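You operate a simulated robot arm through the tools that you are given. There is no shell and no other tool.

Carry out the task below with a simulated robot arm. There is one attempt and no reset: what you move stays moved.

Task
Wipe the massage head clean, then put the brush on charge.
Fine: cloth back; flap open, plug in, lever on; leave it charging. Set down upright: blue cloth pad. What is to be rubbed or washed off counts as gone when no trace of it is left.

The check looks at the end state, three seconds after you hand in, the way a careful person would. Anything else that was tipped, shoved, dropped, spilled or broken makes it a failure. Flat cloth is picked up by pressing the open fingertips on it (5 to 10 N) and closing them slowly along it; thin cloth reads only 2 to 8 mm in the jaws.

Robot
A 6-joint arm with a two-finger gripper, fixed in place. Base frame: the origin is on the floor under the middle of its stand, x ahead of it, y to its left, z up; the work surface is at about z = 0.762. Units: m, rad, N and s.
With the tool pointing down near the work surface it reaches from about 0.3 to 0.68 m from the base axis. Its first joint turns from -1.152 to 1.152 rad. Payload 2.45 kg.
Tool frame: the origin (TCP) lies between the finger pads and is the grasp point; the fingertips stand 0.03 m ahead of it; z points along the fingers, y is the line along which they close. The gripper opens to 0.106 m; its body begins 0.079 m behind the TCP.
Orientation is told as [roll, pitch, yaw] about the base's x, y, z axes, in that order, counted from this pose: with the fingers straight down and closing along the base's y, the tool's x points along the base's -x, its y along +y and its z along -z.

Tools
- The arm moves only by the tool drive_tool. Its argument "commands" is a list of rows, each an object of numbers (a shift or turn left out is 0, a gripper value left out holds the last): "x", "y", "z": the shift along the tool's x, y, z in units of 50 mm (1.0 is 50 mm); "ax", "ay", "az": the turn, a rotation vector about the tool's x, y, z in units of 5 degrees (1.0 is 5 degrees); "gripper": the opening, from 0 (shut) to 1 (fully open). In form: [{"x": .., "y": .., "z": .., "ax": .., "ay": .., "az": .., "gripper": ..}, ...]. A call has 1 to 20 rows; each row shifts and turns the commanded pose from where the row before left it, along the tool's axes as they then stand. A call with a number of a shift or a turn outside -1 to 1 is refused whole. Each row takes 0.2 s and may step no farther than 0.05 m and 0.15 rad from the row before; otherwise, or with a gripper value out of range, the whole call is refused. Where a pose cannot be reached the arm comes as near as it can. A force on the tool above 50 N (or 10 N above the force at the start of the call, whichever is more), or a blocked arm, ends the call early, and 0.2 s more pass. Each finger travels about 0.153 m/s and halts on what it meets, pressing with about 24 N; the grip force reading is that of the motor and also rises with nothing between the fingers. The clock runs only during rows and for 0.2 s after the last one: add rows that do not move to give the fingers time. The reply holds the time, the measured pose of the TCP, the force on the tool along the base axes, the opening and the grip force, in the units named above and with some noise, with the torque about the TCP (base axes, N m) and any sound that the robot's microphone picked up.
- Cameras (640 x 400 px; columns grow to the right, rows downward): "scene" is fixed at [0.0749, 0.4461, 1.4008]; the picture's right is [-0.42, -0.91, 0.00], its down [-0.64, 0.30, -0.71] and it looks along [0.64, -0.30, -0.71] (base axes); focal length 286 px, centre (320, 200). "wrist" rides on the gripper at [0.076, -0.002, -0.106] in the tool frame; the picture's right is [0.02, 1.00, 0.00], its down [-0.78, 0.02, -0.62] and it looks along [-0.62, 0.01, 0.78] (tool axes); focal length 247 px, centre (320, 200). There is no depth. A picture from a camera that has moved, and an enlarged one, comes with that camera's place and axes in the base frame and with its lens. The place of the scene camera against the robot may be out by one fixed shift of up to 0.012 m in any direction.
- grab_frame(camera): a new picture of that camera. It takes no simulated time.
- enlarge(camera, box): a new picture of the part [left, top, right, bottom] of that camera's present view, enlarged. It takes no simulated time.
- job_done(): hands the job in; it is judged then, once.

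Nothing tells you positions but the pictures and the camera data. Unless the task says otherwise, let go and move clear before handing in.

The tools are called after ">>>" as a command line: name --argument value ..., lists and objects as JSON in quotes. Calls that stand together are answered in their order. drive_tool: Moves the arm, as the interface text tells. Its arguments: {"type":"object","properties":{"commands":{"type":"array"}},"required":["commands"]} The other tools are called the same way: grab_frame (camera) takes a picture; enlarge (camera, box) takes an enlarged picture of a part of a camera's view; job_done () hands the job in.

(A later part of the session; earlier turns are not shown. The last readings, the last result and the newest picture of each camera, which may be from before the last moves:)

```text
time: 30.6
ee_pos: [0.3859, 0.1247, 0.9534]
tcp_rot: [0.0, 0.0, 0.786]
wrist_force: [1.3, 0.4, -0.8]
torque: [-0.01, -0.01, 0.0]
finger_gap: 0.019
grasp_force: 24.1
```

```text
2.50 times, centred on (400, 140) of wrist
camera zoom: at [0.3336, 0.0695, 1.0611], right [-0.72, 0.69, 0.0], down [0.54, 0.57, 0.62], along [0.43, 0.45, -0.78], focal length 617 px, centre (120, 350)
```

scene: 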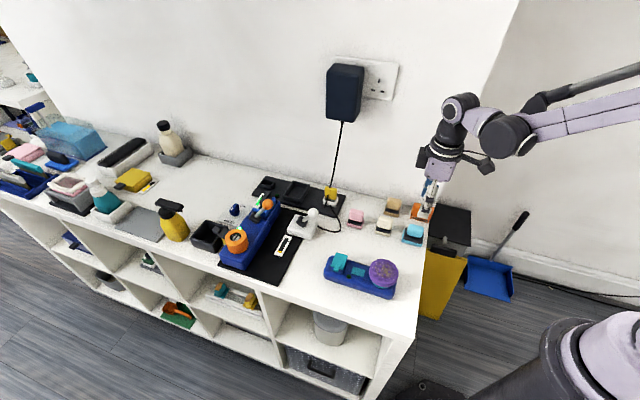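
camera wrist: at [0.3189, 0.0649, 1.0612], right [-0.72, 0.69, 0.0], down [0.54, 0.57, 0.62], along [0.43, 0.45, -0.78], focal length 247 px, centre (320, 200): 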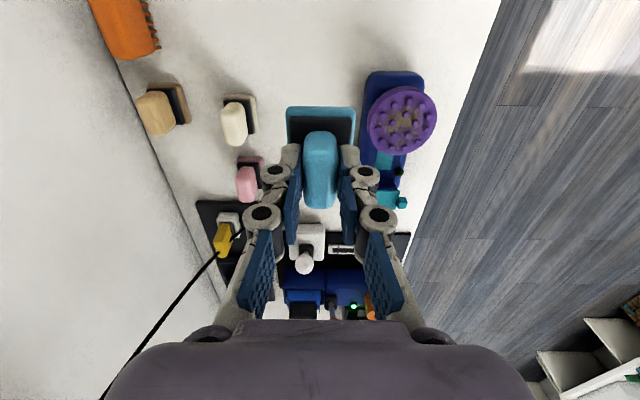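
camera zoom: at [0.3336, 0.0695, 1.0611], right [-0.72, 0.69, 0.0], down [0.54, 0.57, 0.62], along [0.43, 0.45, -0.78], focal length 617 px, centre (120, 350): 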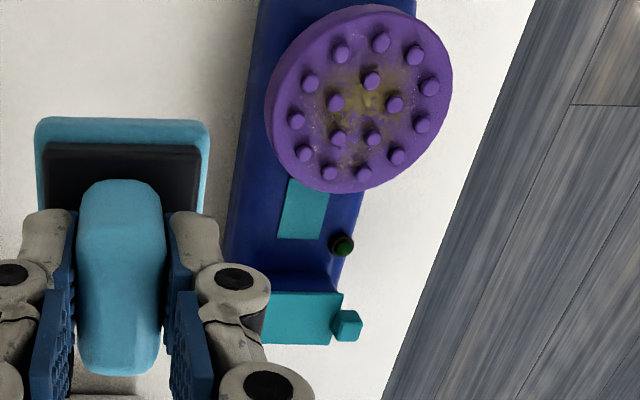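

The stain hasn't visibly changed, so contact needs to be steadier. Twisting the pad in place should push the brush sideways less, so I'll go back over the head at (0.318, 0.177) and combine light pressing with twists.

>>> drive_tool --commands '[{"x": 0.11, "y": 0.85}, {"x": 0.11, "y": 0.85}, {"z": 0.5}, {"z": 0.5}, {"z": 0.18}, {}, {}]'

>>> drive_tool --commands '[{"z": 0.012}, {}]'

```text
time: 32.2
ee_pos: [0.3134, 0.1776, 0.8949]
tcp_rot: [0.0, -0.002, 0.785]
wrist_force: [0.6, 0.0, -0.8]
torque: [0.04, -0.01, 0.0]
finger_gap: 0.0193
grasp_force: 24.0
```

```text
time: 32.8
ee_pos: [0.3131, 0.1768, 0.8939]
tcp_rot: [-0.001, 0.0, 0.786]
wrist_force: [-0.8, -0.3, -0.4]
torque: [-0.01, 0.01, -0.02]
finger_gap: 0.0188
grasp_force: 24.9
```

>>> drive_tool --commands '[{"x": -0.07, "y": -0.07}, {"z": 0.02}, {}]'

>>> drive_tool --commands '[{"z": 0.012}, {}]'

```text
time: 33.6
ee_pos: [0.3192, 0.1746, 0.8928]
tcp_rot: [-0.002, 0.0, 0.785]
wrist_force: [0.9, -0.4, 0.0]
torque: [0.01, -0.03, -0.01]
finger_gap: 0.0192
grasp_force: 23.9
```

```text
time: 34.2
ee_pos: [0.3183, 0.1759, 0.8918]
tcp_rot: [0.001, -0.001, 0.785]
wrist_force: [0.6, 0.4, -0.9]
torque: [0.03, 0.01, 0.05]
finger_gap: 0.0191
grasp_force: 24.1
```

>>> drive_tool --commands '[{"z": 0.012}, {}]'

>>> drive_tool --commands '[{"z": 0.01}, {}]'

```text
time: 34.8
ee_pos: [0.3179, 0.1764, 0.8898]
tcp_rot: [0.0, -0.004, 0.785]
wrist_force: [1.7, 1.8, 32.9]
torque: [0.09, -0.11, -0.01]
finger_gap: 0.0192
grasp_force: 23.6
```

```text
time: 35.4
ee_pos: [0.3185, 0.1758, 0.8889]
tcp_rot: [-0.001, -0.002, 0.784]
wrist_force: [4.8, -0.3, 32.5]
torque: [0.03, -0.22, -0.01]
finger_gap: 0.0187
grasp_force: 24.0
```

>>> drive_tool --commands '[{"z": -0.012}, {}]'

```text
time: 36.0
ee_pos: [0.3175, 0.1762, 0.8901]
tcp_rot: [0.001, -0.001, 0.787]
wrist_force: [0.6, 0.0, -0.2]
torque: [0.01, 0.01, 0.0]
finger_gap: 0.0192
grasp_force: 23.8
```

>>> drive_tool --commands '[{"z": 0.004}, {}]'

>>> drive_tool --commands '[{"z": 0.002}, {}]'

```text
time: 36.6
ee_pos: [0.3177, 0.1759, 0.8919]
tcp_rot: [0.001, 0.001, 0.786]
wrist_force: [0.6, -0.7, -0.7]
torque: [0.0, 0.02, 0.03]
finger_gap: 0.0188
grasp_force: 23.3
```

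```text
time: 37.2
ee_pos: [0.3173, 0.1753, 0.8911]
tcp_rot: [0.0, 0.001, 0.786]
wrist_force: [-0.8, 0.3, -0.2]
torque: [0.02, 0.03, -0.01]
finger_gap: 0.0189
grasp_force: 24.1
```

>>> drive_tool --commands '[{"z": 0.004}, {}]'

>>> drive_tool --commands '[{"z": 0.002}, {}]'

```text
time: 37.8
ee_pos: [0.3167, 0.176, 0.8906]
tcp_rot: [0.001, 0.001, 0.785]
wrist_force: [1.0, -0.4, 3.0]
torque: [-0.06, 0.07, -0.02]
finger_gap: 0.0192
grasp_force: 23.8
```

```text
time: 38.4
ee_pos: [0.317, 0.1754, 0.8901]
tcp_rot: [0.001, 0.001, 0.786]
wrist_force: [-0.1, 0.6, 18.2]
torque: [0.01, 0.01, -0.02]
finger_gap: 0.019
grasp_force: 24.3
```

>>> drive_tool --commands '[{"az": 1}, {"az": 1}, {"az": 1}]'

>>> enlarge --camera "scene" --box '[315, 235, 415, 310]'

```text
time: 39.2
ee_pos: [0.3167, 0.1751, 0.8905]
tcp_rot: [0.001, 0.0, 0.522]
wrist_force: [1.4, -1.2, 2.3]
torque: [-0.09, -0.01, 0.08]
finger_gap: 0.019
grasp_force: 24.3
```

```text
5.33 times, centred on (365, 272) of scene
camera zoom: at [0.0749, 0.4461, 1.4008], right [-0.42, -0.91, 0.0], down [-0.64, 0.3, -0.71], along [0.64, -0.3, -0.71], focal length 1527 px, centre (80, -187)
```

zoom: 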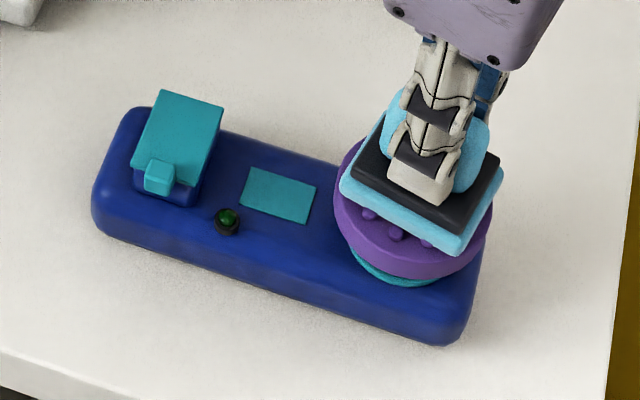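

The brush stays put while I twist, so this is the better motion. I'll continue twisting back and forth at a light press.

>>> drive_tool --commands '[{"z": 0.002, "az": -1}, {"az": -1}, {"az": -1}, {"az": -1}, {"az": -1}]'

>>> drive_tool --commands '[{"az": 1}, {"az": 1}, {"az": 1}, {"az": 1}, {"az": 1}]'

```text
time: 40.4
ee_pos: [0.3173, 0.1756, 0.8889]
tcp_rot: [-0.001, 0.0, 0.964]
wrist_force: [-3.1, -1.6, 9.0]
torque: [-0.06, 0.12, -0.18]
finger_gap: 0.0196
grasp_force: 23.9
```

```text
time: 41.6
ee_pos: [0.3172, 0.1753, 0.8904]
tcp_rot: [-0.002, -0.001, 0.522]
wrist_force: [1.9, -1.7, 13.7]
torque: [-0.04, -0.09, 0.07]
finger_gap: 0.019
grasp_force: 23.6
```

Force stays around 9 to 14 N during the twists. I'll do several more cycles, then look at the head.

>>> drive_tool --commands '[{"az": -1}, {"az": -1}, {"az": -1}, {"az": -1}, {"az": -1}, {"az": 1}, {"az": 1}, {"az": 1}, {"az": 1}, {"az": 1}, {"az": -1}, {"az": -1}, {"az": -1}]'

>>> drive_tool --commands '[{"z": -0.6}, {"z": -0.6}, {"y": -0.8}, {"y": -0.8}, {}]'

>>> enlarge --camera "scene" --box '[368, 250, 408, 290]'

>>> grab_frame --camera "wrist"

```text
time: 44.4
ee_pos: [0.3175, 0.1764, 0.8897]
tcp_rot: [0.0, 0.0, 0.787]
wrist_force: [0.9, 0.3, -1.3]
torque: [0.02, 0.05, -0.02]
finger_gap: 0.0192
grasp_force: 23.5
```

```text
time: 45.6
ee_pos: [0.3748, 0.1196, 0.9494]
tcp_rot: [0.001, 0.0, 0.786]
wrist_force: [0.2, -0.5, -0.6]
torque: [0.0, 0.0, 0.0]
finger_gap: 0.0189
grasp_force: 23.8
```

```text
10.00 times, centred on (388, 270) of scene
camera zoom: at [0.0749, 0.4461, 1.4008], right [-0.42, -0.91, 0.0], down [-0.64, 0.3, -0.71], along [0.64, -0.3, -0.71], focal length 2863 px, centre (-360, -500)
```

zoom: 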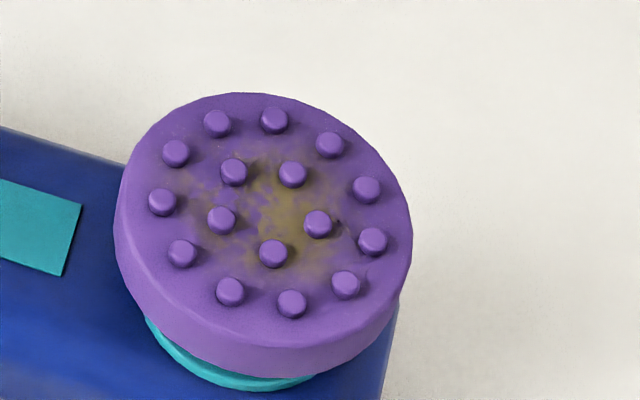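

```text
taken
camera wrist: at [0.3223, 0.0652, 1.0572], right [-0.72, 0.69, 0.0], down [0.54, 0.57, 0.62], along [0.43, 0.45, -0.78], focal length 247 px, centre (320, 200)
```

wrist: 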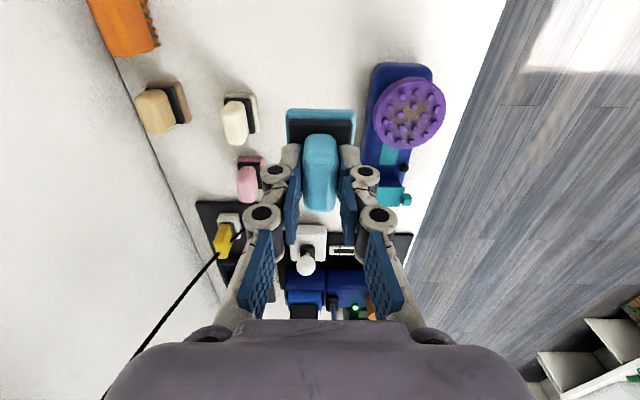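

The stain looks slightly paler, so wiping is having some effect. I'll go back for more strokes, with small circles and twists at light force.

>>> drive_tool --commands '[{"y": 0.8}, {"y": 0.8}, {"z": 0.5}, {"z": 0.5}, {"z": 0.2}, {}, {}]'

```text
time: 47.2
ee_pos: [0.3179, 0.176, 0.8898]
tcp_rot: [0.001, -0.002, 0.785]
wrist_force: [0.8, 0.1, 0.2]
torque: [0.02, 0.0, 0.03]
finger_gap: 0.0187
grasp_force: 24.5
```

>>> drive_tool --commands '[{"z": 0.004}, {}]'

>>> drive_tool --commands '[{"z": 0.002}, {}]'

```text
time: 47.8
ee_pos: [0.3184, 0.1774, 0.8894]
tcp_rot: [-0.001, -0.001, 0.785]
wrist_force: [-0.1, -0.2, -0.4]
torque: [0.05, 0.05, -0.02]
finger_gap: 0.019
grasp_force: 23.8
```

```text
time: 48.4
ee_pos: [0.3176, 0.177, 0.8896]
tcp_rot: [0.0, -0.002, 0.786]
wrist_force: [-0.3, 0.3, -0.7]
torque: [-0.02, -0.02, 0.02]
finger_gap: 0.019
grasp_force: 24.2
```

>>> drive_tool --commands '[{"z": 0.004}, {}]'

>>> drive_tool --commands '[{"z": 0.003}, {}]'

```text
time: 49.0
ee_pos: [0.3174, 0.1762, 0.8887]
tcp_rot: [0.001, -0.001, 0.787]
wrist_force: [1.1, 0.7, -0.2]
torque: [0.0, 0.03, -0.02]
finger_gap: 0.0191
grasp_force: 23.8
```

```text
time: 49.6
ee_pos: [0.3177, 0.1772, 0.8897]
tcp_rot: [0.0, 0.001, 0.784]
wrist_force: [0.3, -0.4, 0.2]
torque: [0.0, -0.03, -0.01]
finger_gap: 0.0191
grasp_force: 23.7
```

>>> drive_tool --commands '[{"z": 0.004}, {}]'

>>> drive_tool --commands '[{"z": 0.004}, {}]'

```text
time: 50.2
ee_pos: [0.3184, 0.1757, 0.8882]
tcp_rot: [0.0, 0.001, 0.785]
wrist_force: [-0.5, 0.3, 13.4]
torque: [0.07, 0.06, 0.0]
finger_gap: 0.0187
grasp_force: 23.6
```

```text
time: 50.8
ee_pos: [0.3166, 0.176, 0.8891]
tcp_rot: [-0.001, -0.001, 0.786]
wrist_force: [-2.9, 2.6, 32.8]
torque: [0.13, 0.06, 0.01]
finger_gap: 0.0191
grasp_force: 24.1
```

>>> drive_tool --commands '[{"z": -0.005, "y": -0.118}, {"x": 0.09}, {"x": 0.064, "y": 0.064}, {"y": 0.09}, {"x": -0.064, "y": 0.064}, {"x": -0.09}, {"x": -0.064, "y": -0.064}, {"y": -0.09}, {"x": 0.064, "y": -0.064}]'

>>> enlarge --camera "scene" --box '[315, 235, 415, 310]'

```text
time: 52.8
ee_pos: [0.3217, 0.1725, 0.8887]
tcp_rot: [0.003, -0.002, 0.785]
wrist_force: [2.1, 5.3, 11.2]
torque: [0.18, 0.02, -0.04]
finger_gap: 0.019
grasp_force: 24.3
```

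```text
5.33 times, centred on (365, 272) of scene
camera zoom: at [0.0748, 0.4462, 1.4007], right [-0.42, -0.91, 0.0], down [-0.64, 0.3, -0.71], along [0.64, -0.3, -0.71], focal length 1527 px, centre (80, -187)
```

zoom: 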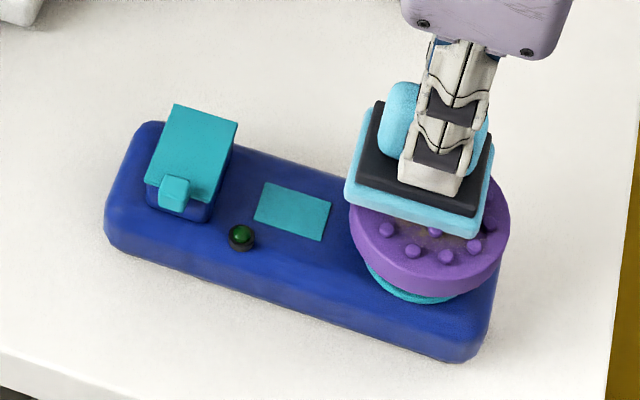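

The brush slides on lateral strokes but not on twists. I'll re-centre over the head, now near (0.306, 0.175), and do larger twist sweeps.

>>> drive_tool --commands '[{"z": -0.06}, {"x": 0.187, "y": 0.257}, {"z": 0.056}, {}, {}]'

>>> enlarge --camera "scene" --box '[315, 235, 415, 310]'

```text
time: 54.0
ee_pos: [0.3041, 0.175, 0.8892]
tcp_rot: [0.0, 0.0, 0.785]
wrist_force: [-0.5, -0.1, -1.2]
torque: [-0.01, 0.01, -0.01]
finger_gap: 0.0189
grasp_force: 23.9
```

```text
5.33 times, centred on (365, 272) of scene
camera zoom: at [0.0749, 0.4461, 1.4008], right [-0.42, -0.91, 0.0], down [-0.64, 0.3, -0.71], along [0.64, -0.3, -0.71], focal length 1527 px, centre (80, -187)
```

zoom: 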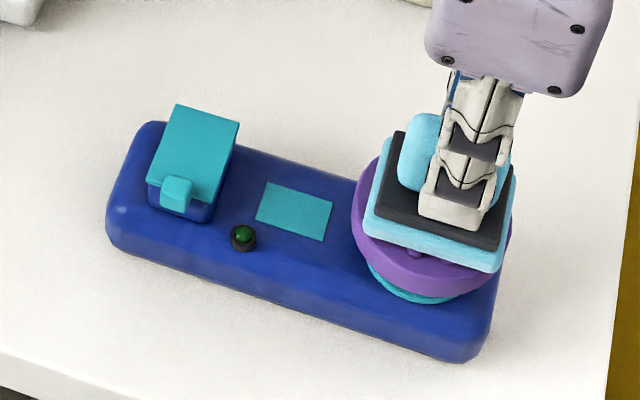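

>>> drive_tool --commands '[{"z": 0.006}, {}]'

>>> drive_tool --commands '[{"z": 0.003}, {}]'

```text
time: 54.6
ee_pos: [0.3057, 0.1739, 0.8884]
tcp_rot: [0.001, -0.001, 0.785]
wrist_force: [0.2, 0.8, -0.5]
torque: [0.01, -0.01, -0.01]
finger_gap: 0.0192
grasp_force: 23.6
```

```text
time: 55.2
ee_pos: [0.3061, 0.173, 0.89]
tcp_rot: [-0.001, 0.0, 0.787]
wrist_force: [0.2, 0.2, -0.4]
torque: [0.0, -0.01, 0.01]
finger_gap: 0.019
grasp_force: 24.3
```

>>> drive_tool --commands '[{"z": 0.004}, {}]'

>>> drive_tool --commands '[{"z": 0.003}, {}]'

```text
time: 55.8
ee_pos: [0.3077, 0.1748, 0.8899]
tcp_rot: [-0.001, 0.0, 0.785]
wrist_force: [-0.2, 0.2, -0.4]
torque: [-0.01, -0.01, 0.0]
finger_gap: 0.0192
grasp_force: 23.6
```

```text
time: 56.4
ee_pos: [0.3073, 0.1741, 0.8886]
tcp_rot: [-0.001, 0.0, 0.786]
wrist_force: [0.5, -0.2, -1.0]
torque: [0.0, 0.03, 0.02]
finger_gap: 0.019
grasp_force: 23.6
```

>>> drive_tool --commands '[{"z": 0.005}, {}]'

>>> drive_tool --commands '[{"z": 0.003}, {}]'

```text
time: 57.0
ee_pos: [0.3065, 0.1743, 0.8875]
tcp_rot: [0.001, -0.001, 0.787]
wrist_force: [-1.0, -0.8, -1.2]
torque: [0.01, -0.03, -0.01]
finger_gap: 0.0189
grasp_force: 23.9
```

```text
time: 57.6
ee_pos: [0.3055, 0.1739, 0.8887]
tcp_rot: [-0.002, -0.001, 0.786]
wrist_force: [1.0, 0.8, -0.5]
torque: [-0.01, -0.02, -0.04]
finger_gap: 0.0189
grasp_force: 24.2
```

>>> drive_tool --commands '[{"z": 0.005}, {}]'

>>> enlarge --camera "scene" --box '[365, 240, 415, 290]'

```text
time: 58.2
ee_pos: [0.3069, 0.1755, 0.8876]
tcp_rot: [0.002, 0.002, 0.786]
wrist_force: [-0.1, -0.1, 0.5]
torque: [-0.07, 0.0, 0.0]
finger_gap: 0.019
grasp_force: 24.4
```

```text
8.00 times, centred on (390, 265) of scene
camera zoom: at [0.0748, 0.4461, 1.4008], right [-0.42, -0.91, 0.0], down [-0.64, 0.3, -0.71], along [0.64, -0.3, -0.71], focal length 2290 px, centre (-240, -320)
```

zoom: 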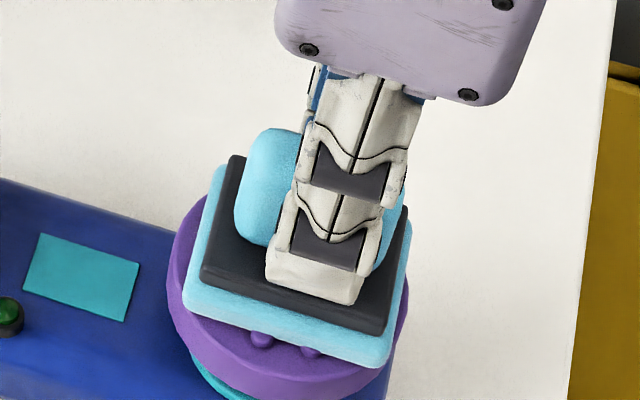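

>>> drive_tool --commands '[{"z": 0.003, "az": 1}, {"az": 1}, {"az": 1}, {"az": 1}, {"az": 1}, {"az": 1}]'

>>> drive_tool --commands '[{"az": -1}, {"az": -1}, {"az": -1}, {"az": -1}, {"az": -1}, {"az": -1}, {"az": -1}, {"az": -1}, {"az": -1}, {"az": -1}]'

```text
time: 59.6
ee_pos: [0.3069, 0.1746, 0.8874]
tcp_rot: [0.0, 0.0, 0.259]
wrist_force: [3.1, -1.6, 19.0]
torque: [-0.11, -0.23, 0.2]
finger_gap: 0.0193
grasp_force: 24.6
```

```text
time: 61.8
ee_pos: [0.305, 0.1743, 0.8867]
tcp_rot: [-0.002, 0.001, 1.136]
wrist_force: [-0.7, -0.5, 5.2]
torque: [-0.02, 0.08, -0.1]
finger_gap: 0.0196
grasp_force: 24.4
```

Good contact (5 to 19 N) through those sweeps. I'll do several more.

>>> drive_tool --commands '[{"az": 1}, {"az": 1}, {"az": 1}, {"az": 1}, {"az": 1}, {"az": 1}, {"az": 1}, {"az": 1}, {"az": 1}, {"az": 1}]'

>>> drive_tool --commands '[{"az": -1}, {"az": -1}, {"az": -1}, {"az": -1}, {"az": -1}, {"az": -1}, {"az": -1}, {"az": -1}, {"az": -1}, {"az": -1}]'

>>> drive_tool --commands '[{"az": 1}, {"az": 1}, {"az": 1}, {"az": 1}, {"az": 1}, {"az": 1}, {"az": 1}, {"az": 1}, {"az": 1}, {"az": 1}]'

>>> drive_tool --commands '[{"az": -1}, {"az": -1}, {"az": -1}, {"az": -1}, {"az": -1}, {"az": -1}]'

>>> drive_tool --commands '[{"z": -0.6}, {"z": -0.6}, {"y": -0.8}, {"y": -0.8}, {}]'

>>> enlarge --camera "scene" --box '[368, 250, 408, 290]'

>>> enlarge --camera "wrist" --box '[350, 50, 450, 210]'

```text
time: 64.0
ee_pos: [0.3059, 0.1732, 0.8878]
tcp_rot: [0.001, 0.0, 0.258]
wrist_force: [-0.3, -0.3, -0.3]
torque: [-0.03, 0.01, 0.05]
finger_gap: 0.0189
grasp_force: 24.1
```

```text
time: 66.2
ee_pos: [0.3054, 0.1738, 0.8877]
tcp_rot: [0.001, -0.001, 1.135]
wrist_force: [-0.4, 0.3, -0.2]
torque: [-0.03, 0.0, 0.01]
finger_gap: 0.0191
grasp_force: 24.1
```

```text
time: 68.4
ee_pos: [0.3059, 0.175, 0.8871]
tcp_rot: [0.0, 0.001, 0.26]
wrist_force: [-0.6, 0.2, -0.2]
torque: [-0.02, 0.0, 0.01]
finger_gap: 0.0191
grasp_force: 23.8
```

```text
time: 69.8
ee_pos: [0.3059, 0.1754, 0.8879]
tcp_rot: [-0.001, 0.0, 0.788]
wrist_force: [-0.6, 0.0, 0.2]
torque: [-0.01, -0.06, 0.0]
finger_gap: 0.0188
grasp_force: 24.4
```

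```text
time: 71.0
ee_pos: [0.3626, 0.1179, 0.9497]
tcp_rot: [-0.001, 0.0, 0.786]
wrist_force: [-0.9, -0.3, 0.4]
torque: [0.05, -0.01, -0.02]
finger_gap: 0.019
grasp_force: 23.9
```

```text
10.00 times, centred on (388, 270) of scene
camera zoom: at [0.0749, 0.4461, 1.4008], right [-0.42, -0.91, 0.0], down [-0.64, 0.3, -0.71], along [0.64, -0.3, -0.71], focal length 2863 px, centre (-360, -500)
```

zoom: 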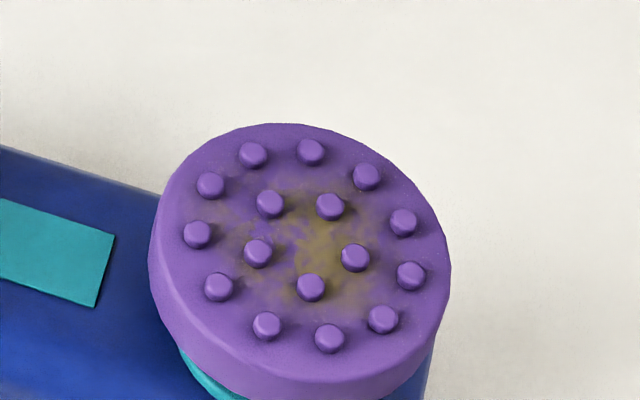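

```text
2.50 times, centred on (400, 130) of wrist
camera zoom: at [0.3104, 0.0629, 1.0564], right [-0.72, 0.69, 0.0], down [0.54, 0.57, 0.62], along [0.43, 0.45, -0.78], focal length 617 px, centre (120, 375)
```

zoom: 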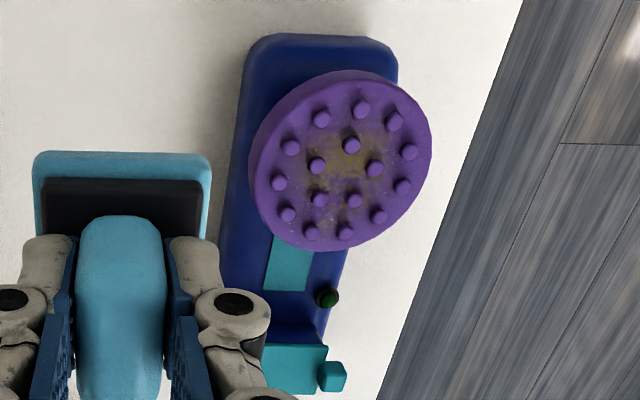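

The stain is only slightly fainter, and the relative motion so far has been small. I'll do lateral strokes with force feedback between short segments.

>>> drive_tool --commands '[{"y": 0.8}, {"y": 0.8}, {"z": 0.5}, {"z": 0.5}, {"z": 0.19}, {"x": 0.16}, {}]'

>>> drive_tool --commands '[{"z": 0.01}, {}]'

```text
time: 72.6
ee_pos: [0.2976, 0.1688, 0.8883]
tcp_rot: [0.001, 0.002, 0.786]
wrist_force: [0.8, 0.4, -1.2]
torque: [-0.01, 0.01, 0.0]
finger_gap: 0.0191
grasp_force: 24.3
```

```text
time: 73.2
ee_pos: [0.2992, 0.1686, 0.8874]
tcp_rot: [0.0, 0.0, 0.786]
wrist_force: [0.7, -0.9, 0.0]
torque: [0.01, -0.01, 0.01]
finger_gap: 0.019
grasp_force: 23.9
```

>>> drive_tool --commands '[{"x": -0.08, "z": 0.002}, {"x": -0.08, "z": 0.002}, {"x": -0.08}, {"x": -0.08}]'

>>> drive_tool --commands '[{"x": 0.08, "z": 0.002}, {"x": 0.08, "z": 0.001}, {"x": 0.08}, {"x": 0.08}]'

```text
time: 74.2
ee_pos: [0.3099, 0.1793, 0.8882]
tcp_rot: [-0.002, 0.0, 0.783]
wrist_force: [-1.4, 0.5, -1.0]
torque: [0.02, 0.0, 0.04]
finger_gap: 0.0189
grasp_force: 24.1
```

```text
time: 75.2
ee_pos: [0.3018, 0.1702, 0.8887]
tcp_rot: [0.0, -0.002, 0.786]
wrist_force: [1.2, 2.8, 4.3]
torque: [0.1, -0.11, 0.01]
finger_gap: 0.0188
grasp_force: 24.1
```

>>> drive_tool --commands '[{"x": -0.08}, {"x": -0.08}, {"x": -0.08}, {"x": -0.08}]'

>>> drive_tool --commands '[{"x": 0.08}, {"x": 0.08}, {"x": 0.08}, {"x": 0.08}]'

>>> enlarge --camera "scene" --box '[315, 235, 415, 310]'

```text
time: 76.2
ee_pos: [0.3108, 0.1809, 0.8878]
tcp_rot: [0.0, -0.001, 0.786]
wrist_force: [0.2, 0.2, -0.3]
torque: [0.0, -0.01, 0.03]
finger_gap: 0.0189
grasp_force: 24.0
```

```text
time: 77.2
ee_pos: [0.3, 0.1701, 0.8875]
tcp_rot: [0.0, 0.0, 0.784]
wrist_force: [-0.3, 0.6, 0.4]
torque: [0.0, 0.02, 0.01]
finger_gap: 0.0193
grasp_force: 24.4
```

```text
5.33 times, centred on (365, 272) of scene
camera zoom: at [0.0749, 0.4461, 1.4008], right [-0.42, -0.91, 0.0], down [-0.64, 0.3, -0.71], along [0.64, -0.3, -0.71], focal length 1527 px, centre (80, -187)
```

zoom: 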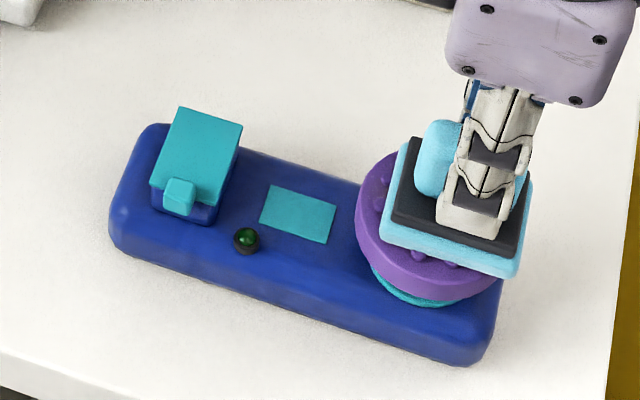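

Brush stationary, pad sliding. I'll continue with slightly deeper strokes.

>>> drive_tool --commands '[{"x": -0.08, "z": 0.003}, {"x": -0.08}, {"x": -0.08}, {"x": -0.08}]'

>>> drive_tool --commands '[{"x": 0.08, "z": 0.002}, {"x": 0.08}, {"x": 0.08}, {"x": 0.08}]'

>>> drive_tool --commands '[{"x": -0.08}, {"x": -0.08}, {"x": -0.08}, {"x": -0.08}]'

>>> drive_tool --commands '[{"x": 0.08}, {"x": 0.08}, {"x": 0.08}, {"x": 0.08}]'

>>> enlarge --camera "scene" --box '[315, 235, 415, 310]'

```text
time: 78.2
ee_pos: [0.3109, 0.1795, 0.8881]
tcp_rot: [0.001, 0.0, 0.784]
wrist_force: [0.5, 0.5, -0.3]
torque: [-0.01, -0.04, -0.02]
finger_gap: 0.0192
grasp_force: 24.0
```

```text
time: 79.2
ee_pos: [0.3001, 0.1686, 0.8871]
tcp_rot: [0.0, 0.0, 0.784]
wrist_force: [0.1, 1.5, 1.1]
torque: [0.03, -0.01, 0.0]
finger_gap: 0.0189
grasp_force: 24.3
```

```text
time: 80.2
ee_pos: [0.3107, 0.18, 0.8857]
tcp_rot: [0.0, 0.002, 0.783]
wrist_force: [-3.3, -3.0, 8.3]
torque: [-0.17, 0.17, 0.03]
finger_gap: 0.0191
grasp_force: 23.7
```

```text
time: 81.2
ee_pos: [0.3006, 0.1676, 0.8873]
tcp_rot: [0.002, 0.0, 0.786]
wrist_force: [-0.2, 0.2, 0.1]
torque: [0.0, 0.02, 0.01]
finger_gap: 0.0191
grasp_force: 23.6
```

```text
5.33 times, centred on (365, 272) of scene
camera zoom: at [0.0749, 0.4461, 1.4008], right [-0.42, -0.91, 0.0], down [-0.64, 0.3, -0.71], along [0.64, -0.3, -0.71], focal length 1527 px, centre (80, -187)
```

zoom: 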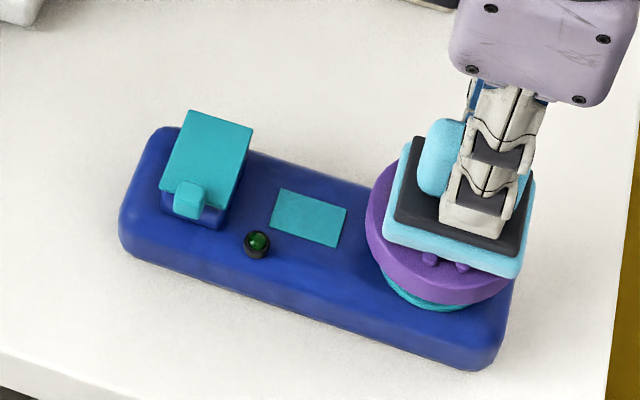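

>>> drive_tool --commands '[{"z": -0.6}, {"z": -0.6}, {"y": -0.8}, {"y": -0.8}, {}]'

>>> enlarge --camera "scene" --box '[368, 255, 408, 295]'

>>> enlarge --camera "wrist" --box '[360, 50, 450, 130]'

```text
time: 82.4
ee_pos: [0.3571, 0.1115, 0.9457]
tcp_rot: [0.0, -0.002, 0.786]
wrist_force: [0.1, -0.2, -0.7]
torque: [0.01, -0.01, -0.03]
finger_gap: 0.0191
grasp_force: 24.4
```

```text
10.00 times, centred on (388, 275) of scene
camera zoom: at [0.0749, 0.4461, 1.4008], right [-0.42, -0.91, 0.0], down [-0.64, 0.3, -0.71], along [0.64, -0.3, -0.71], focal length 2863 px, centre (-360, -550)
```

zoom: 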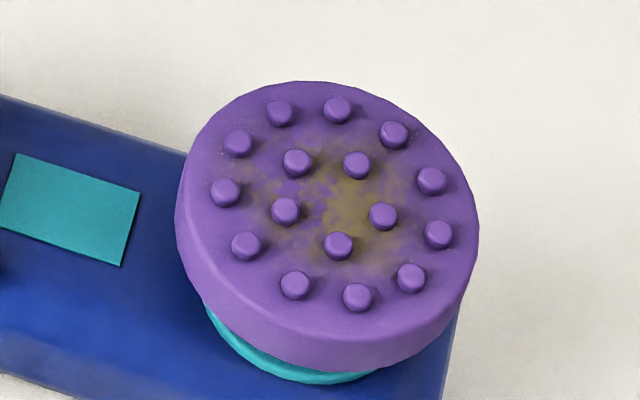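

```text
5.00 times, centred on (405, 90) of wrist
camera zoom: at [0.3043, 0.0579, 1.0531], right [-0.72, 0.69, 0.0], down [0.54, 0.57, 0.62], along [0.43, 0.45, -0.78], focal length 1235 px, centre (-105, 750)
```

zoom: 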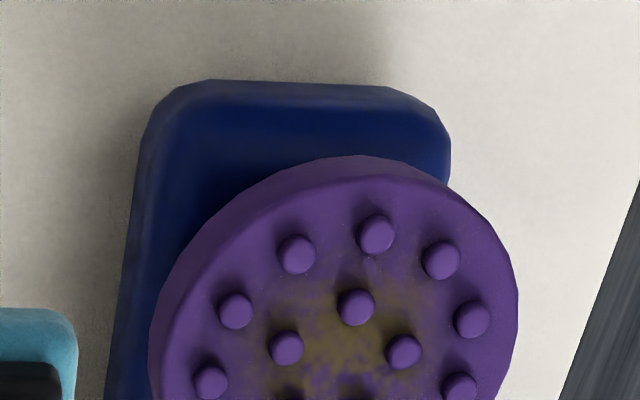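

From the force readings I estimate the brush weighs about 15 N, cloth-to-head friction is about 0.7 and brush-to-table friction is about 0.2. That means about 5 N lets the pad slide without moving the brush, so I'll use faster strokes at that load.

>>> drive_tool --commands '[{"y": 0.8}, {"y": 0.8}, {"z": 0.5}, {"z": 0.5}, {"z": 0.195}, {}, {}]'

>>> drive_tool --commands '[{"z": 0.005}, {}]'

```text
time: 84.0
ee_pos: [0.2992, 0.1685, 0.8881]
tcp_rot: [0.0, 0.001, 0.785]
wrist_force: [-1.4, 0.6, -0.1]
torque: [0.02, 0.0, -0.02]
finger_gap: 0.0189
grasp_force: 24.0
```

```text
time: 84.6
ee_pos: [0.3018, 0.1677, 0.8884]
tcp_rot: [0.001, 0.0, 0.784]
wrist_force: [0.4, 0.3, -1.2]
torque: [0.01, 0.01, 0.03]
finger_gap: 0.0189
grasp_force: 24.3
```

>>> drive_tool --commands '[{"z": 0.004}, {}]'

>>> drive_tool --commands '[{"z": 0.003}, {}]'

```text
time: 85.2
ee_pos: [0.3011, 0.169, 0.8871]
tcp_rot: [0.0, 0.0, 0.786]
wrist_force: [-0.1, 0.8, -0.5]
torque: [-0.01, 0.02, 0.0]
finger_gap: 0.0189
grasp_force: 23.5
```

```text
time: 85.8
ee_pos: [0.3003, 0.169, 0.8869]
tcp_rot: [0.0, 0.0, 0.785]
wrist_force: [-0.2, -1.0, 0.5]
torque: [-0.02, 0.01, 0.01]
finger_gap: 0.0187
grasp_force: 24.3
```

>>> drive_tool --commands '[{"z": 0.003}, {}]'

>>> drive_tool --commands '[{"z": 0.002}, {}]'

```text
time: 86.4
ee_pos: [0.3012, 0.169, 0.8875]
tcp_rot: [-0.001, 0.0, 0.788]
wrist_force: [0.8, -0.6, 6.7]
torque: [-0.04, -0.01, -0.03]
finger_gap: 0.0191
grasp_force: 23.6
```

```text
time: 87.0
ee_pos: [0.2998, 0.1687, 0.8871]
tcp_rot: [0.0, 0.001, 0.784]
wrist_force: [-0.9, -0.8, 18.3]
torque: [0.01, -0.03, 0.0]
finger_gap: 0.0192
grasp_force: 24.4
```

>>> drive_tool --commands '[{"az": 1}, {"az": 1}, {"az": 1}, {"az": 1}, {"az": 1}]'

>>> drive_tool --commands '[{"az": -1}, {"az": -1}, {"az": -1}, {"az": -1}, {"az": -1}, {"az": -1}, {"az": -1}, {"az": -1}, {"az": -1}, {"az": -1}]'

>>> drive_tool --commands '[{"az": 1}, {"az": 1}, {"az": 1}, {"az": 1}, {"az": 1}, {"az": 1}, {"az": 1}, {"az": 1}, {"az": 1}, {"az": 1}]'

```text
time: 88.2
ee_pos: [0.3003, 0.1675, 0.8879]
tcp_rot: [0.0, -0.002, 0.344]
wrist_force: [0.7, -1.1, 2.1]
torque: [-0.01, -0.03, 0.04]
finger_gap: 0.0192
grasp_force: 23.6
```

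```text
time: 90.4
ee_pos: [0.2998, 0.1692, 0.8875]
tcp_rot: [-0.001, 0.0, 1.224]
wrist_force: [-0.2, 0.5, -0.4]
torque: [0.04, 0.0, 0.01]
finger_gap: 0.0191
grasp_force: 24.2
```

```text
time: 92.6
ee_pos: [0.3004, 0.168, 0.8856]
tcp_rot: [0.001, 0.002, 0.346]
wrist_force: [0.4, 0.2, -0.8]
torque: [0.02, -0.03, -0.03]
finger_gap: 0.0191
grasp_force: 24.0
```

>>> drive_tool --commands '[{"az": -1, "z": 0.003}, {"az": -1}, {"az": -1}, {"az": -1}, {"az": -1}]'

>>> enlarge --camera "scene" --box '[355, 235, 415, 295]'

```text
time: 93.8
ee_pos: [0.2997, 0.1685, 0.8873]
tcp_rot: [0.0, 0.001, 0.786]
wrist_force: [0.5, -0.4, -1.2]
torque: [-0.01, -0.01, -0.01]
finger_gap: 0.0192
grasp_force: 23.9
```

```text
6.67 times, centred on (385, 265) of scene
camera zoom: at [0.0749, 0.4461, 1.4008], right [-0.42, -0.91, 0.0], down [-0.64, 0.3, -0.71], along [0.64, -0.3, -0.71], focal length 1909 px, centre (-113, -233)
```

zoom: 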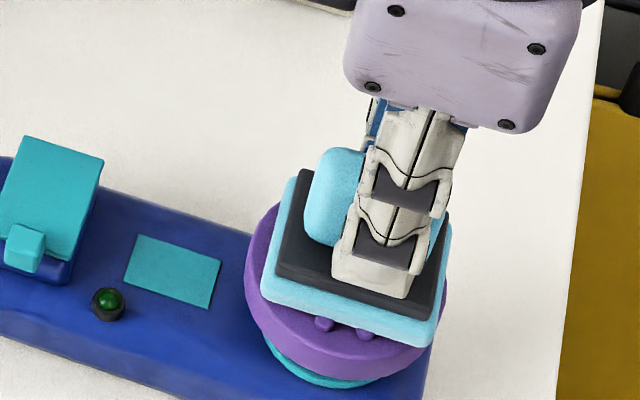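

>>> drive_tool --commands '[{"z": 0.004}, {"x": 0.2}, {"x": -0.2}, {"x": -0.2}, {"x": 0.2}, {"x": 0.2}, {"x": -0.2}, {"x": -0.2}, {"x": 0.2}]'

>>> drive_tool --commands '[{"z": 0.004}, {"x": 0.2}, {"x": -0.2}, {"x": -0.2}, {"x": 0.2}, {"x": 0.2}, {"x": -0.2}, {"x": -0.2}, {"x": 0.2}]'

>>> enlarge --camera "scene" --box '[315, 235, 415, 310]'

```text
time: 95.8
ee_pos: [0.3028, 0.1699, 0.8849]
tcp_rot: [0.0, -0.008, 0.785]
wrist_force: [5.6, 7.0, 22.8]
torque: [0.41, -0.51, 0.03]
finger_gap: 0.0191
grasp_force: 24.0
```

```text
time: 97.8
ee_pos: [0.2992, 0.1689, 0.8871]
tcp_rot: [0.001, 0.001, 0.785]
wrist_force: [-0.3, -0.2, -0.5]
torque: [-0.02, 0.02, -0.01]
finger_gap: 0.0189
grasp_force: 24.3
```

```text
5.33 times, centred on (365, 272) of scene
camera zoom: at [0.0749, 0.4461, 1.4008], right [-0.42, -0.91, 0.0], down [-0.64, 0.3, -0.71], along [0.64, -0.3, -0.71], focal length 1527 px, centre (80, -187)
```

zoom: 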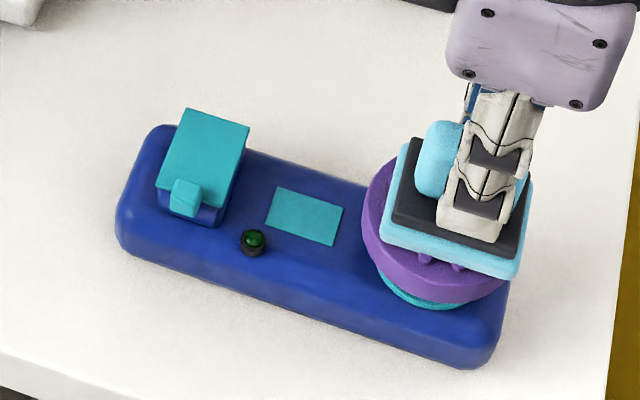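

>>> drive_tool --commands '[{"z": -0.6}, {"z": -0.6}, {"y": -0.8}, {"y": -0.8}, {}]'

>>> enlarge --camera "scene" --box '[368, 255, 408, 295]'

>>> enlarge --camera "wrist" --box '[360, 50, 450, 130]'

```text
time: 99.0
ee_pos: [0.3611, 0.1129, 0.9459]
tcp_rot: [0.0, -0.001, 0.784]
wrist_force: [0.2, 1.2, 0.0]
torque: [-0.01, 0.0, -0.01]
finger_gap: 0.0193
grasp_force: 24.0
```

```text
10.00 times, centred on (388, 275) of scene
camera zoom: at [0.0749, 0.4461, 1.4008], right [-0.42, -0.91, 0.0], down [-0.64, 0.3, -0.71], along [0.64, -0.3, -0.71], focal length 2863 px, centre (-360, -550)
```

zoom: 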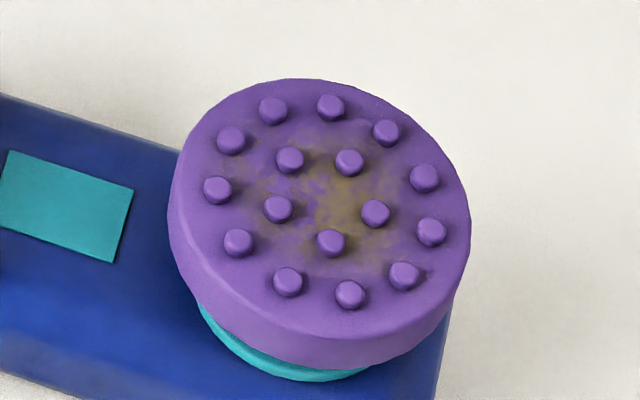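

```text
5.00 times, centred on (405, 90) of wrist
camera zoom: at [0.308, 0.0586, 1.0532], right [-0.72, 0.69, 0.0], down [0.54, 0.57, 0.62], along [0.43, 0.45, -0.78], focal length 1235 px, centre (-105, 750)
```

zoom: 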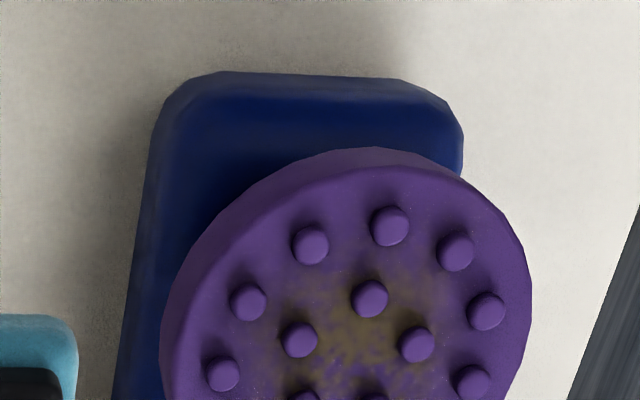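

The wrist view shows the stain has faded, so fast lateral strokes work. I'll go back and continue.

>>> drive_tool --commands '[{"y": 0.8}, {"y": 0.8}, {"z": 0.5}, {"z": 0.5}, {"z": 0.2}, {}, {}]'

>>> drive_tool --commands '[{"z": 0.004}, {"x": 0.2}, {"x": -0.2}, {"x": -0.2}, {"x": 0.2}, {"x": 0.2}, {"x": -0.2}, {"x": -0.2}, {"x": 0.2}]'

>>> drive_tool --commands '[{"x": 0.2}, {"x": -0.2}, {"x": -0.2}, {"x": 0.2}, {"x": 0.2}, {"x": -0.2}, {"x": -0.2}, {"x": 0.2}]'

```text
time: 100.6
ee_pos: [0.3007, 0.1673, 0.8867]
tcp_rot: [-0.001, 0.001, 0.784]
wrist_force: [0.2, -0.2, -0.2]
torque: [-0.01, -0.01, -0.01]
finger_gap: 0.0189
grasp_force: 24.2
```

```text
time: 102.6
ee_pos: [0.2998, 0.1698, 0.8856]
tcp_rot: [0.001, -0.001, 0.785]
wrist_force: [1.9, 2.8, 6.9]
torque: [0.08, -0.03, -0.04]
finger_gap: 0.0189
grasp_force: 23.7
```

```text
time: 104.4
ee_pos: [0.2986, 0.1706, 0.8863]
tcp_rot: [0.0, 0.0, 0.787]
wrist_force: [0.6, 0.2, 0.0]
torque: [0.01, 0.02, 0.0]
finger_gap: 0.019
grasp_force: 23.9
```

>>> drive_tool --commands '[{"z": 0.003}, {"x": 0.2}, {"x": -0.2}, {"x": -0.2}, {"x": 0.2}, {"x": 0.2}, {"x": -0.2}, {"x": -0.2}, {"x": 0.2}]'

>>> drive_tool --commands '[{"z": 0.003}, {"x": 0.2}, {"x": -0.2}, {"x": -0.2}, {"x": 0.2}, {"x": 0.2}, {"x": -0.2}, {"x": -0.2}, {"x": 0.2}]'

>>> enlarge --camera "scene" --box '[315, 235, 415, 310]'

```text
time: 106.4
ee_pos: [0.2996, 0.1694, 0.8867]
tcp_rot: [0.001, 0.001, 0.786]
wrist_force: [0.7, 0.4, -1.7]
torque: [-0.01, 0.03, 0.03]
finger_gap: 0.0192
grasp_force: 23.9
```

```text
time: 108.4
ee_pos: [0.3003, 0.1679, 0.8856]
tcp_rot: [-0.001, 0.0, 0.786]
wrist_force: [0.8, 0.0, 0.2]
torque: [-0.01, -0.01, 0.03]
finger_gap: 0.0191
grasp_force: 24.2
```

```text
5.33 times, centred on (365, 272) of scene
camera zoom: at [0.0749, 0.4461, 1.4008], right [-0.42, -0.91, 0.0], down [-0.64, 0.3, -0.71], along [0.64, -0.3, -0.71], focal length 1527 px, centre (80, -187)
```

zoom: 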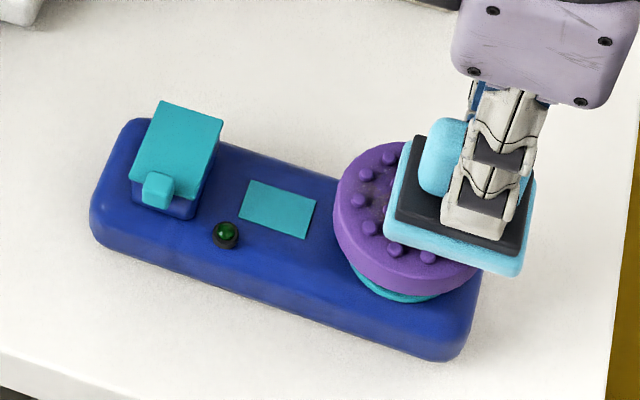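

The brush drifted about 11 mm along its length, so I'll re-centre over the head at about (0.312, 0.181) and resume with lighter strokes.

>>> drive_tool --commands '[{"z": -0.1}, {"x": -0.36}, {"z": 0.088}, {}, {}]'

>>> enlarge --camera "scene" --box '[315, 235, 415, 310]'

```text
time: 109.6
ee_pos: [0.3122, 0.1821, 0.8863]
tcp_rot: [0.0, 0.0, 0.786]
wrist_force: [0.5, -0.4, -1.3]
torque: [0.0, 0.02, 0.03]
finger_gap: 0.019
grasp_force: 24.1
```

```text
5.33 times, centred on (365, 272) of scene
camera zoom: at [0.0749, 0.4461, 1.4008], right [-0.42, -0.91, 0.0], down [-0.64, 0.3, -0.71], along [0.64, -0.3, -0.71], focal length 1527 px, centre (80, -187)
```

zoom: 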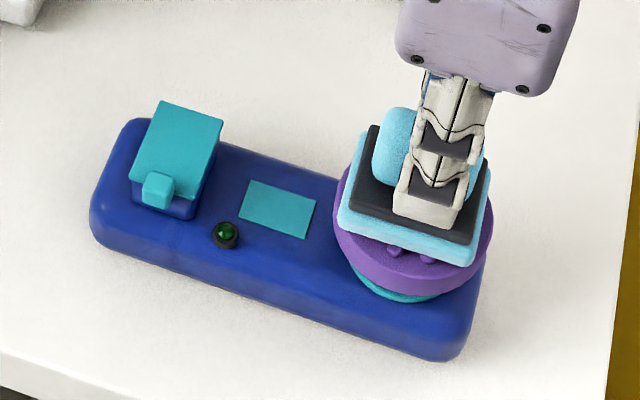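

>>> drive_tool --commands '[{"z": 0.006}, {"x": 0.2}, {"x": -0.2}, {"x": -0.2}, {"x": 0.2}, {"y": 0.15}, {"y": -0.15}, {"y": -0.15}, {"y": 0.15}]'

>>> drive_tool --commands '[{"z": 0.004}, {"x": 0.2}, {"x": -0.2}, {"x": -0.2}, {"x": 0.2}, {"y": 0.15}, {"y": -0.15}, {"y": -0.15}, {"y": 0.15}]'

>>> drive_tool --commands '[{"z": 0.003}, {"x": 0.2}, {"x": -0.2}, {"x": -0.2}, {"x": 0.2}, {"y": 0.15}, {"y": -0.15}, {"y": -0.15}, {"y": 0.15}]'

>>> enlarge --camera "scene" --box '[315, 235, 415, 310]'

```text
time: 111.6
ee_pos: [0.313, 0.1801, 0.8873]
tcp_rot: [0.001, -0.001, 0.786]
wrist_force: [-0.1, -0.3, -0.5]
torque: [-0.01, 0.01, -0.01]
finger_gap: 0.019
grasp_force: 23.5
```

```text
time: 113.6
ee_pos: [0.313, 0.1819, 0.8854]
tcp_rot: [0.0, -0.001, 0.786]
wrist_force: [1.6, -1.2, 2.3]
torque: [-0.11, -0.04, 0.04]
finger_gap: 0.019
grasp_force: 23.8
```

```text
time: 115.6
ee_pos: [0.3145, 0.1801, 0.8845]
tcp_rot: [-0.004, -0.002, 0.785]
wrist_force: [5.6, -5.6, 19.7]
torque: [-0.43, -0.11, 0.05]
finger_gap: 0.0188
grasp_force: 23.8
```

```text
5.33 times, centred on (365, 272) of scene
camera zoom: at [0.0748, 0.4459, 1.4008], right [-0.42, -0.91, 0.0], down [-0.64, 0.3, -0.71], along [0.64, -0.3, -0.71], focal length 1527 px, centre (80, -187)
```

zoom: 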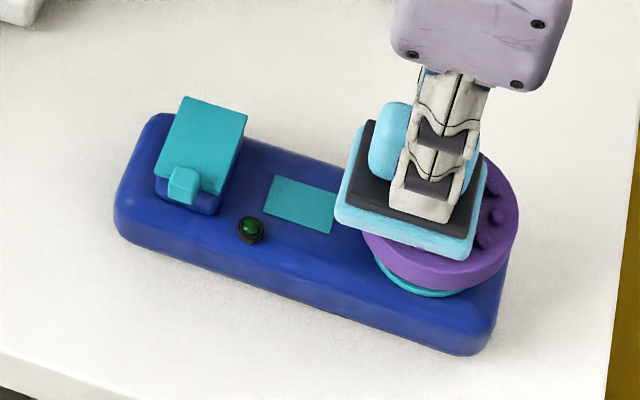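

>>> drive_tool --commands '[{"z": -0.006}, {"x": 0.22}, {"x": 0.15}, {"x": -0.2}, {"x": -0.2}, {"x": 0.2}, {"x": 0.2}, {"x": -0.2}, {"x": -0.2}, {"x": 0.2}]'

>>> drive_tool --commands '[{"z": 0.001}, {"x": 0.2}, {"x": -0.2}, {"x": -0.2}, {"x": 0.2}, {"x": 0.2}, {"x": -0.2}, {"x": -0.2}, {"x": 0.2}]'

>>> enlarge --camera "scene" --box '[315, 235, 415, 310]'

```text
time: 117.8
ee_pos: [0.3071, 0.1761, 0.8865]
tcp_rot: [-0.001, -0.001, 0.785]
wrist_force: [0.6, 0.2, -1.0]
torque: [-0.03, 0.0, 0.01]
finger_gap: 0.0191
grasp_force: 23.9
```

```text
time: 119.8
ee_pos: [0.3084, 0.1744, 0.8873]
tcp_rot: [0.0, 0.002, 0.786]
wrist_force: [-0.1, 0.0, -0.2]
torque: [-0.01, 0.0, 0.0]
finger_gap: 0.0188
grasp_force: 24.4
```

```text
5.33 times, centred on (365, 272) of scene
camera zoom: at [0.0749, 0.4461, 1.4008], right [-0.42, -0.91, 0.0], down [-0.64, 0.3, -0.71], along [0.64, -0.3, -0.71], focal length 1527 px, centre (80, -187)
```

zoom: 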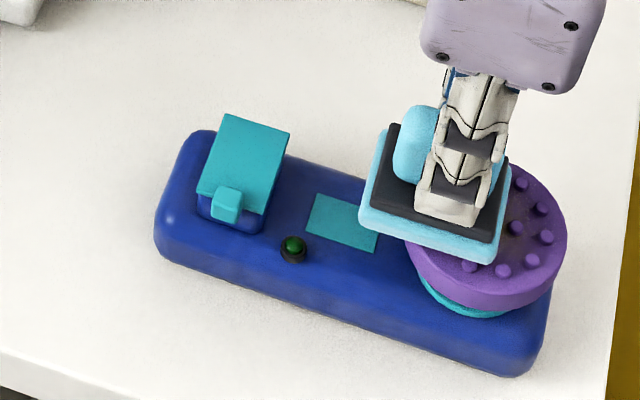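

The brush followed the pad about 18 mm toward the edge. I'll lift, centre on the head, press firmly so it sticks, drag the brush back, and only reposition while lifted from now on.

>>> drive_tool --commands '[{"z": -0.1}, {"x": 0.3}, {"z": 0.104}, {}, {}]'

>>> drive_tool --commands '[{"z": 0.006}, {}]'

>>> enlarge --camera "scene" --box '[315, 235, 415, 310]'

```text
time: 121.0
ee_pos: [0.2954, 0.1646, 0.8849]
tcp_rot: [0.001, 0.0, 0.786]
wrist_force: [-0.7, -0.4, 0.4]
torque: [-0.04, 0.02, 0.03]
finger_gap: 0.0191
grasp_force: 24.3
```

```text
time: 121.6
ee_pos: [0.2959, 0.165, 0.8847]
tcp_rot: [0.0, 0.0, 0.785]
wrist_force: [-0.4, -2.1, 19.7]
torque: [-0.15, 0.11, -0.02]
finger_gap: 0.0191
grasp_force: 24.1
```

```text
5.33 times, centred on (365, 272) of scene
camera zoom: at [0.0747, 0.446, 1.4008], right [-0.42, -0.91, 0.0], down [-0.64, 0.3, -0.71], along [0.64, -0.3, -0.71], focal length 1527 px, centre (80, -187)
```

zoom: 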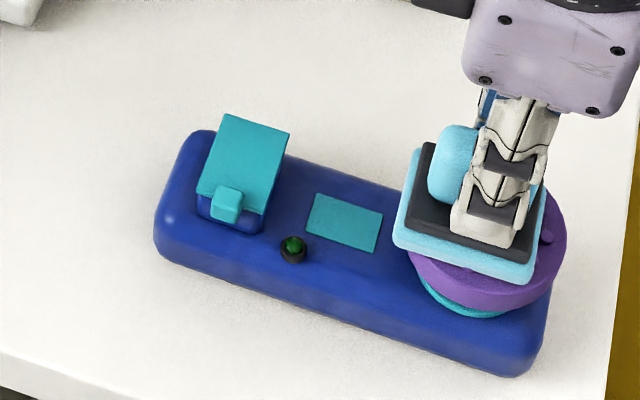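

>>> drive_tool --commands '[{"z": 0.002}, {"x": -0.1}, {"x": -0.1}, {"x": -0.1}, {"x": -0.1}, {"x": -0.1}]'

>>> enlarge --camera "scene" --box '[315, 235, 415, 310]'

```text
time: 123.0
ee_pos: [0.3127, 0.181, 0.8872]
tcp_rot: [-0.001, 0.0, 0.788]
wrist_force: [0.7, -0.5, -0.1]
torque: [-0.02, 0.02, 0.03]
finger_gap: 0.019
grasp_force: 23.9
```

```text
5.33 times, centred on (365, 272) of scene
camera zoom: at [0.0749, 0.4461, 1.4007], right [-0.42, -0.91, 0.0], down [-0.64, 0.3, -0.71], along [0.64, -0.3, -0.71], focal length 1527 px, centre (80, -187)
```

zoom: 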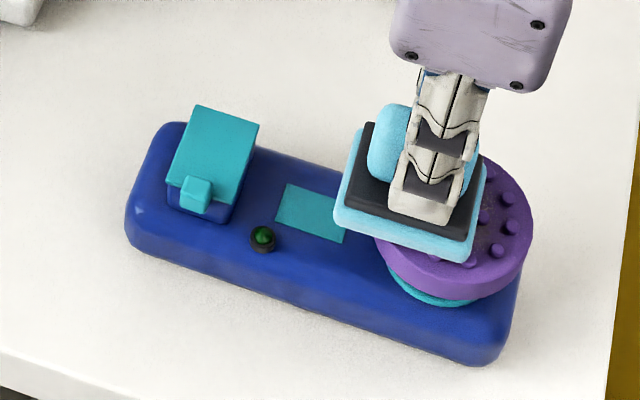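

Part of that drag was genuine rubbing. Contact force falls when I move along -x and rises along +x, so I'll compensate for that slope. Re-centring while lifted.

>>> drive_tool --commands '[{"z": -0.1}, {"x": 0.36}, {"z": 0.092}, {}, {}]'

>>> drive_tool --commands '[{"z": 0.003}, {}]'

```text
time: 124.2
ee_pos: [0.3025, 0.17, 0.8859]
tcp_rot: [-0.001, 0.001, 0.785]
wrist_force: [0.3, -0.4, -1.1]
torque: [-0.01, 0.0, 0.0]
finger_gap: 0.0189
grasp_force: 23.7
```

```text
time: 124.8
ee_pos: [0.3009, 0.1692, 0.8875]
tcp_rot: [-0.001, 0.001, 0.785]
wrist_force: [1.1, 0.1, -0.6]
torque: [0.0, -0.02, -0.02]
finger_gap: 0.019
grasp_force: 23.7
```

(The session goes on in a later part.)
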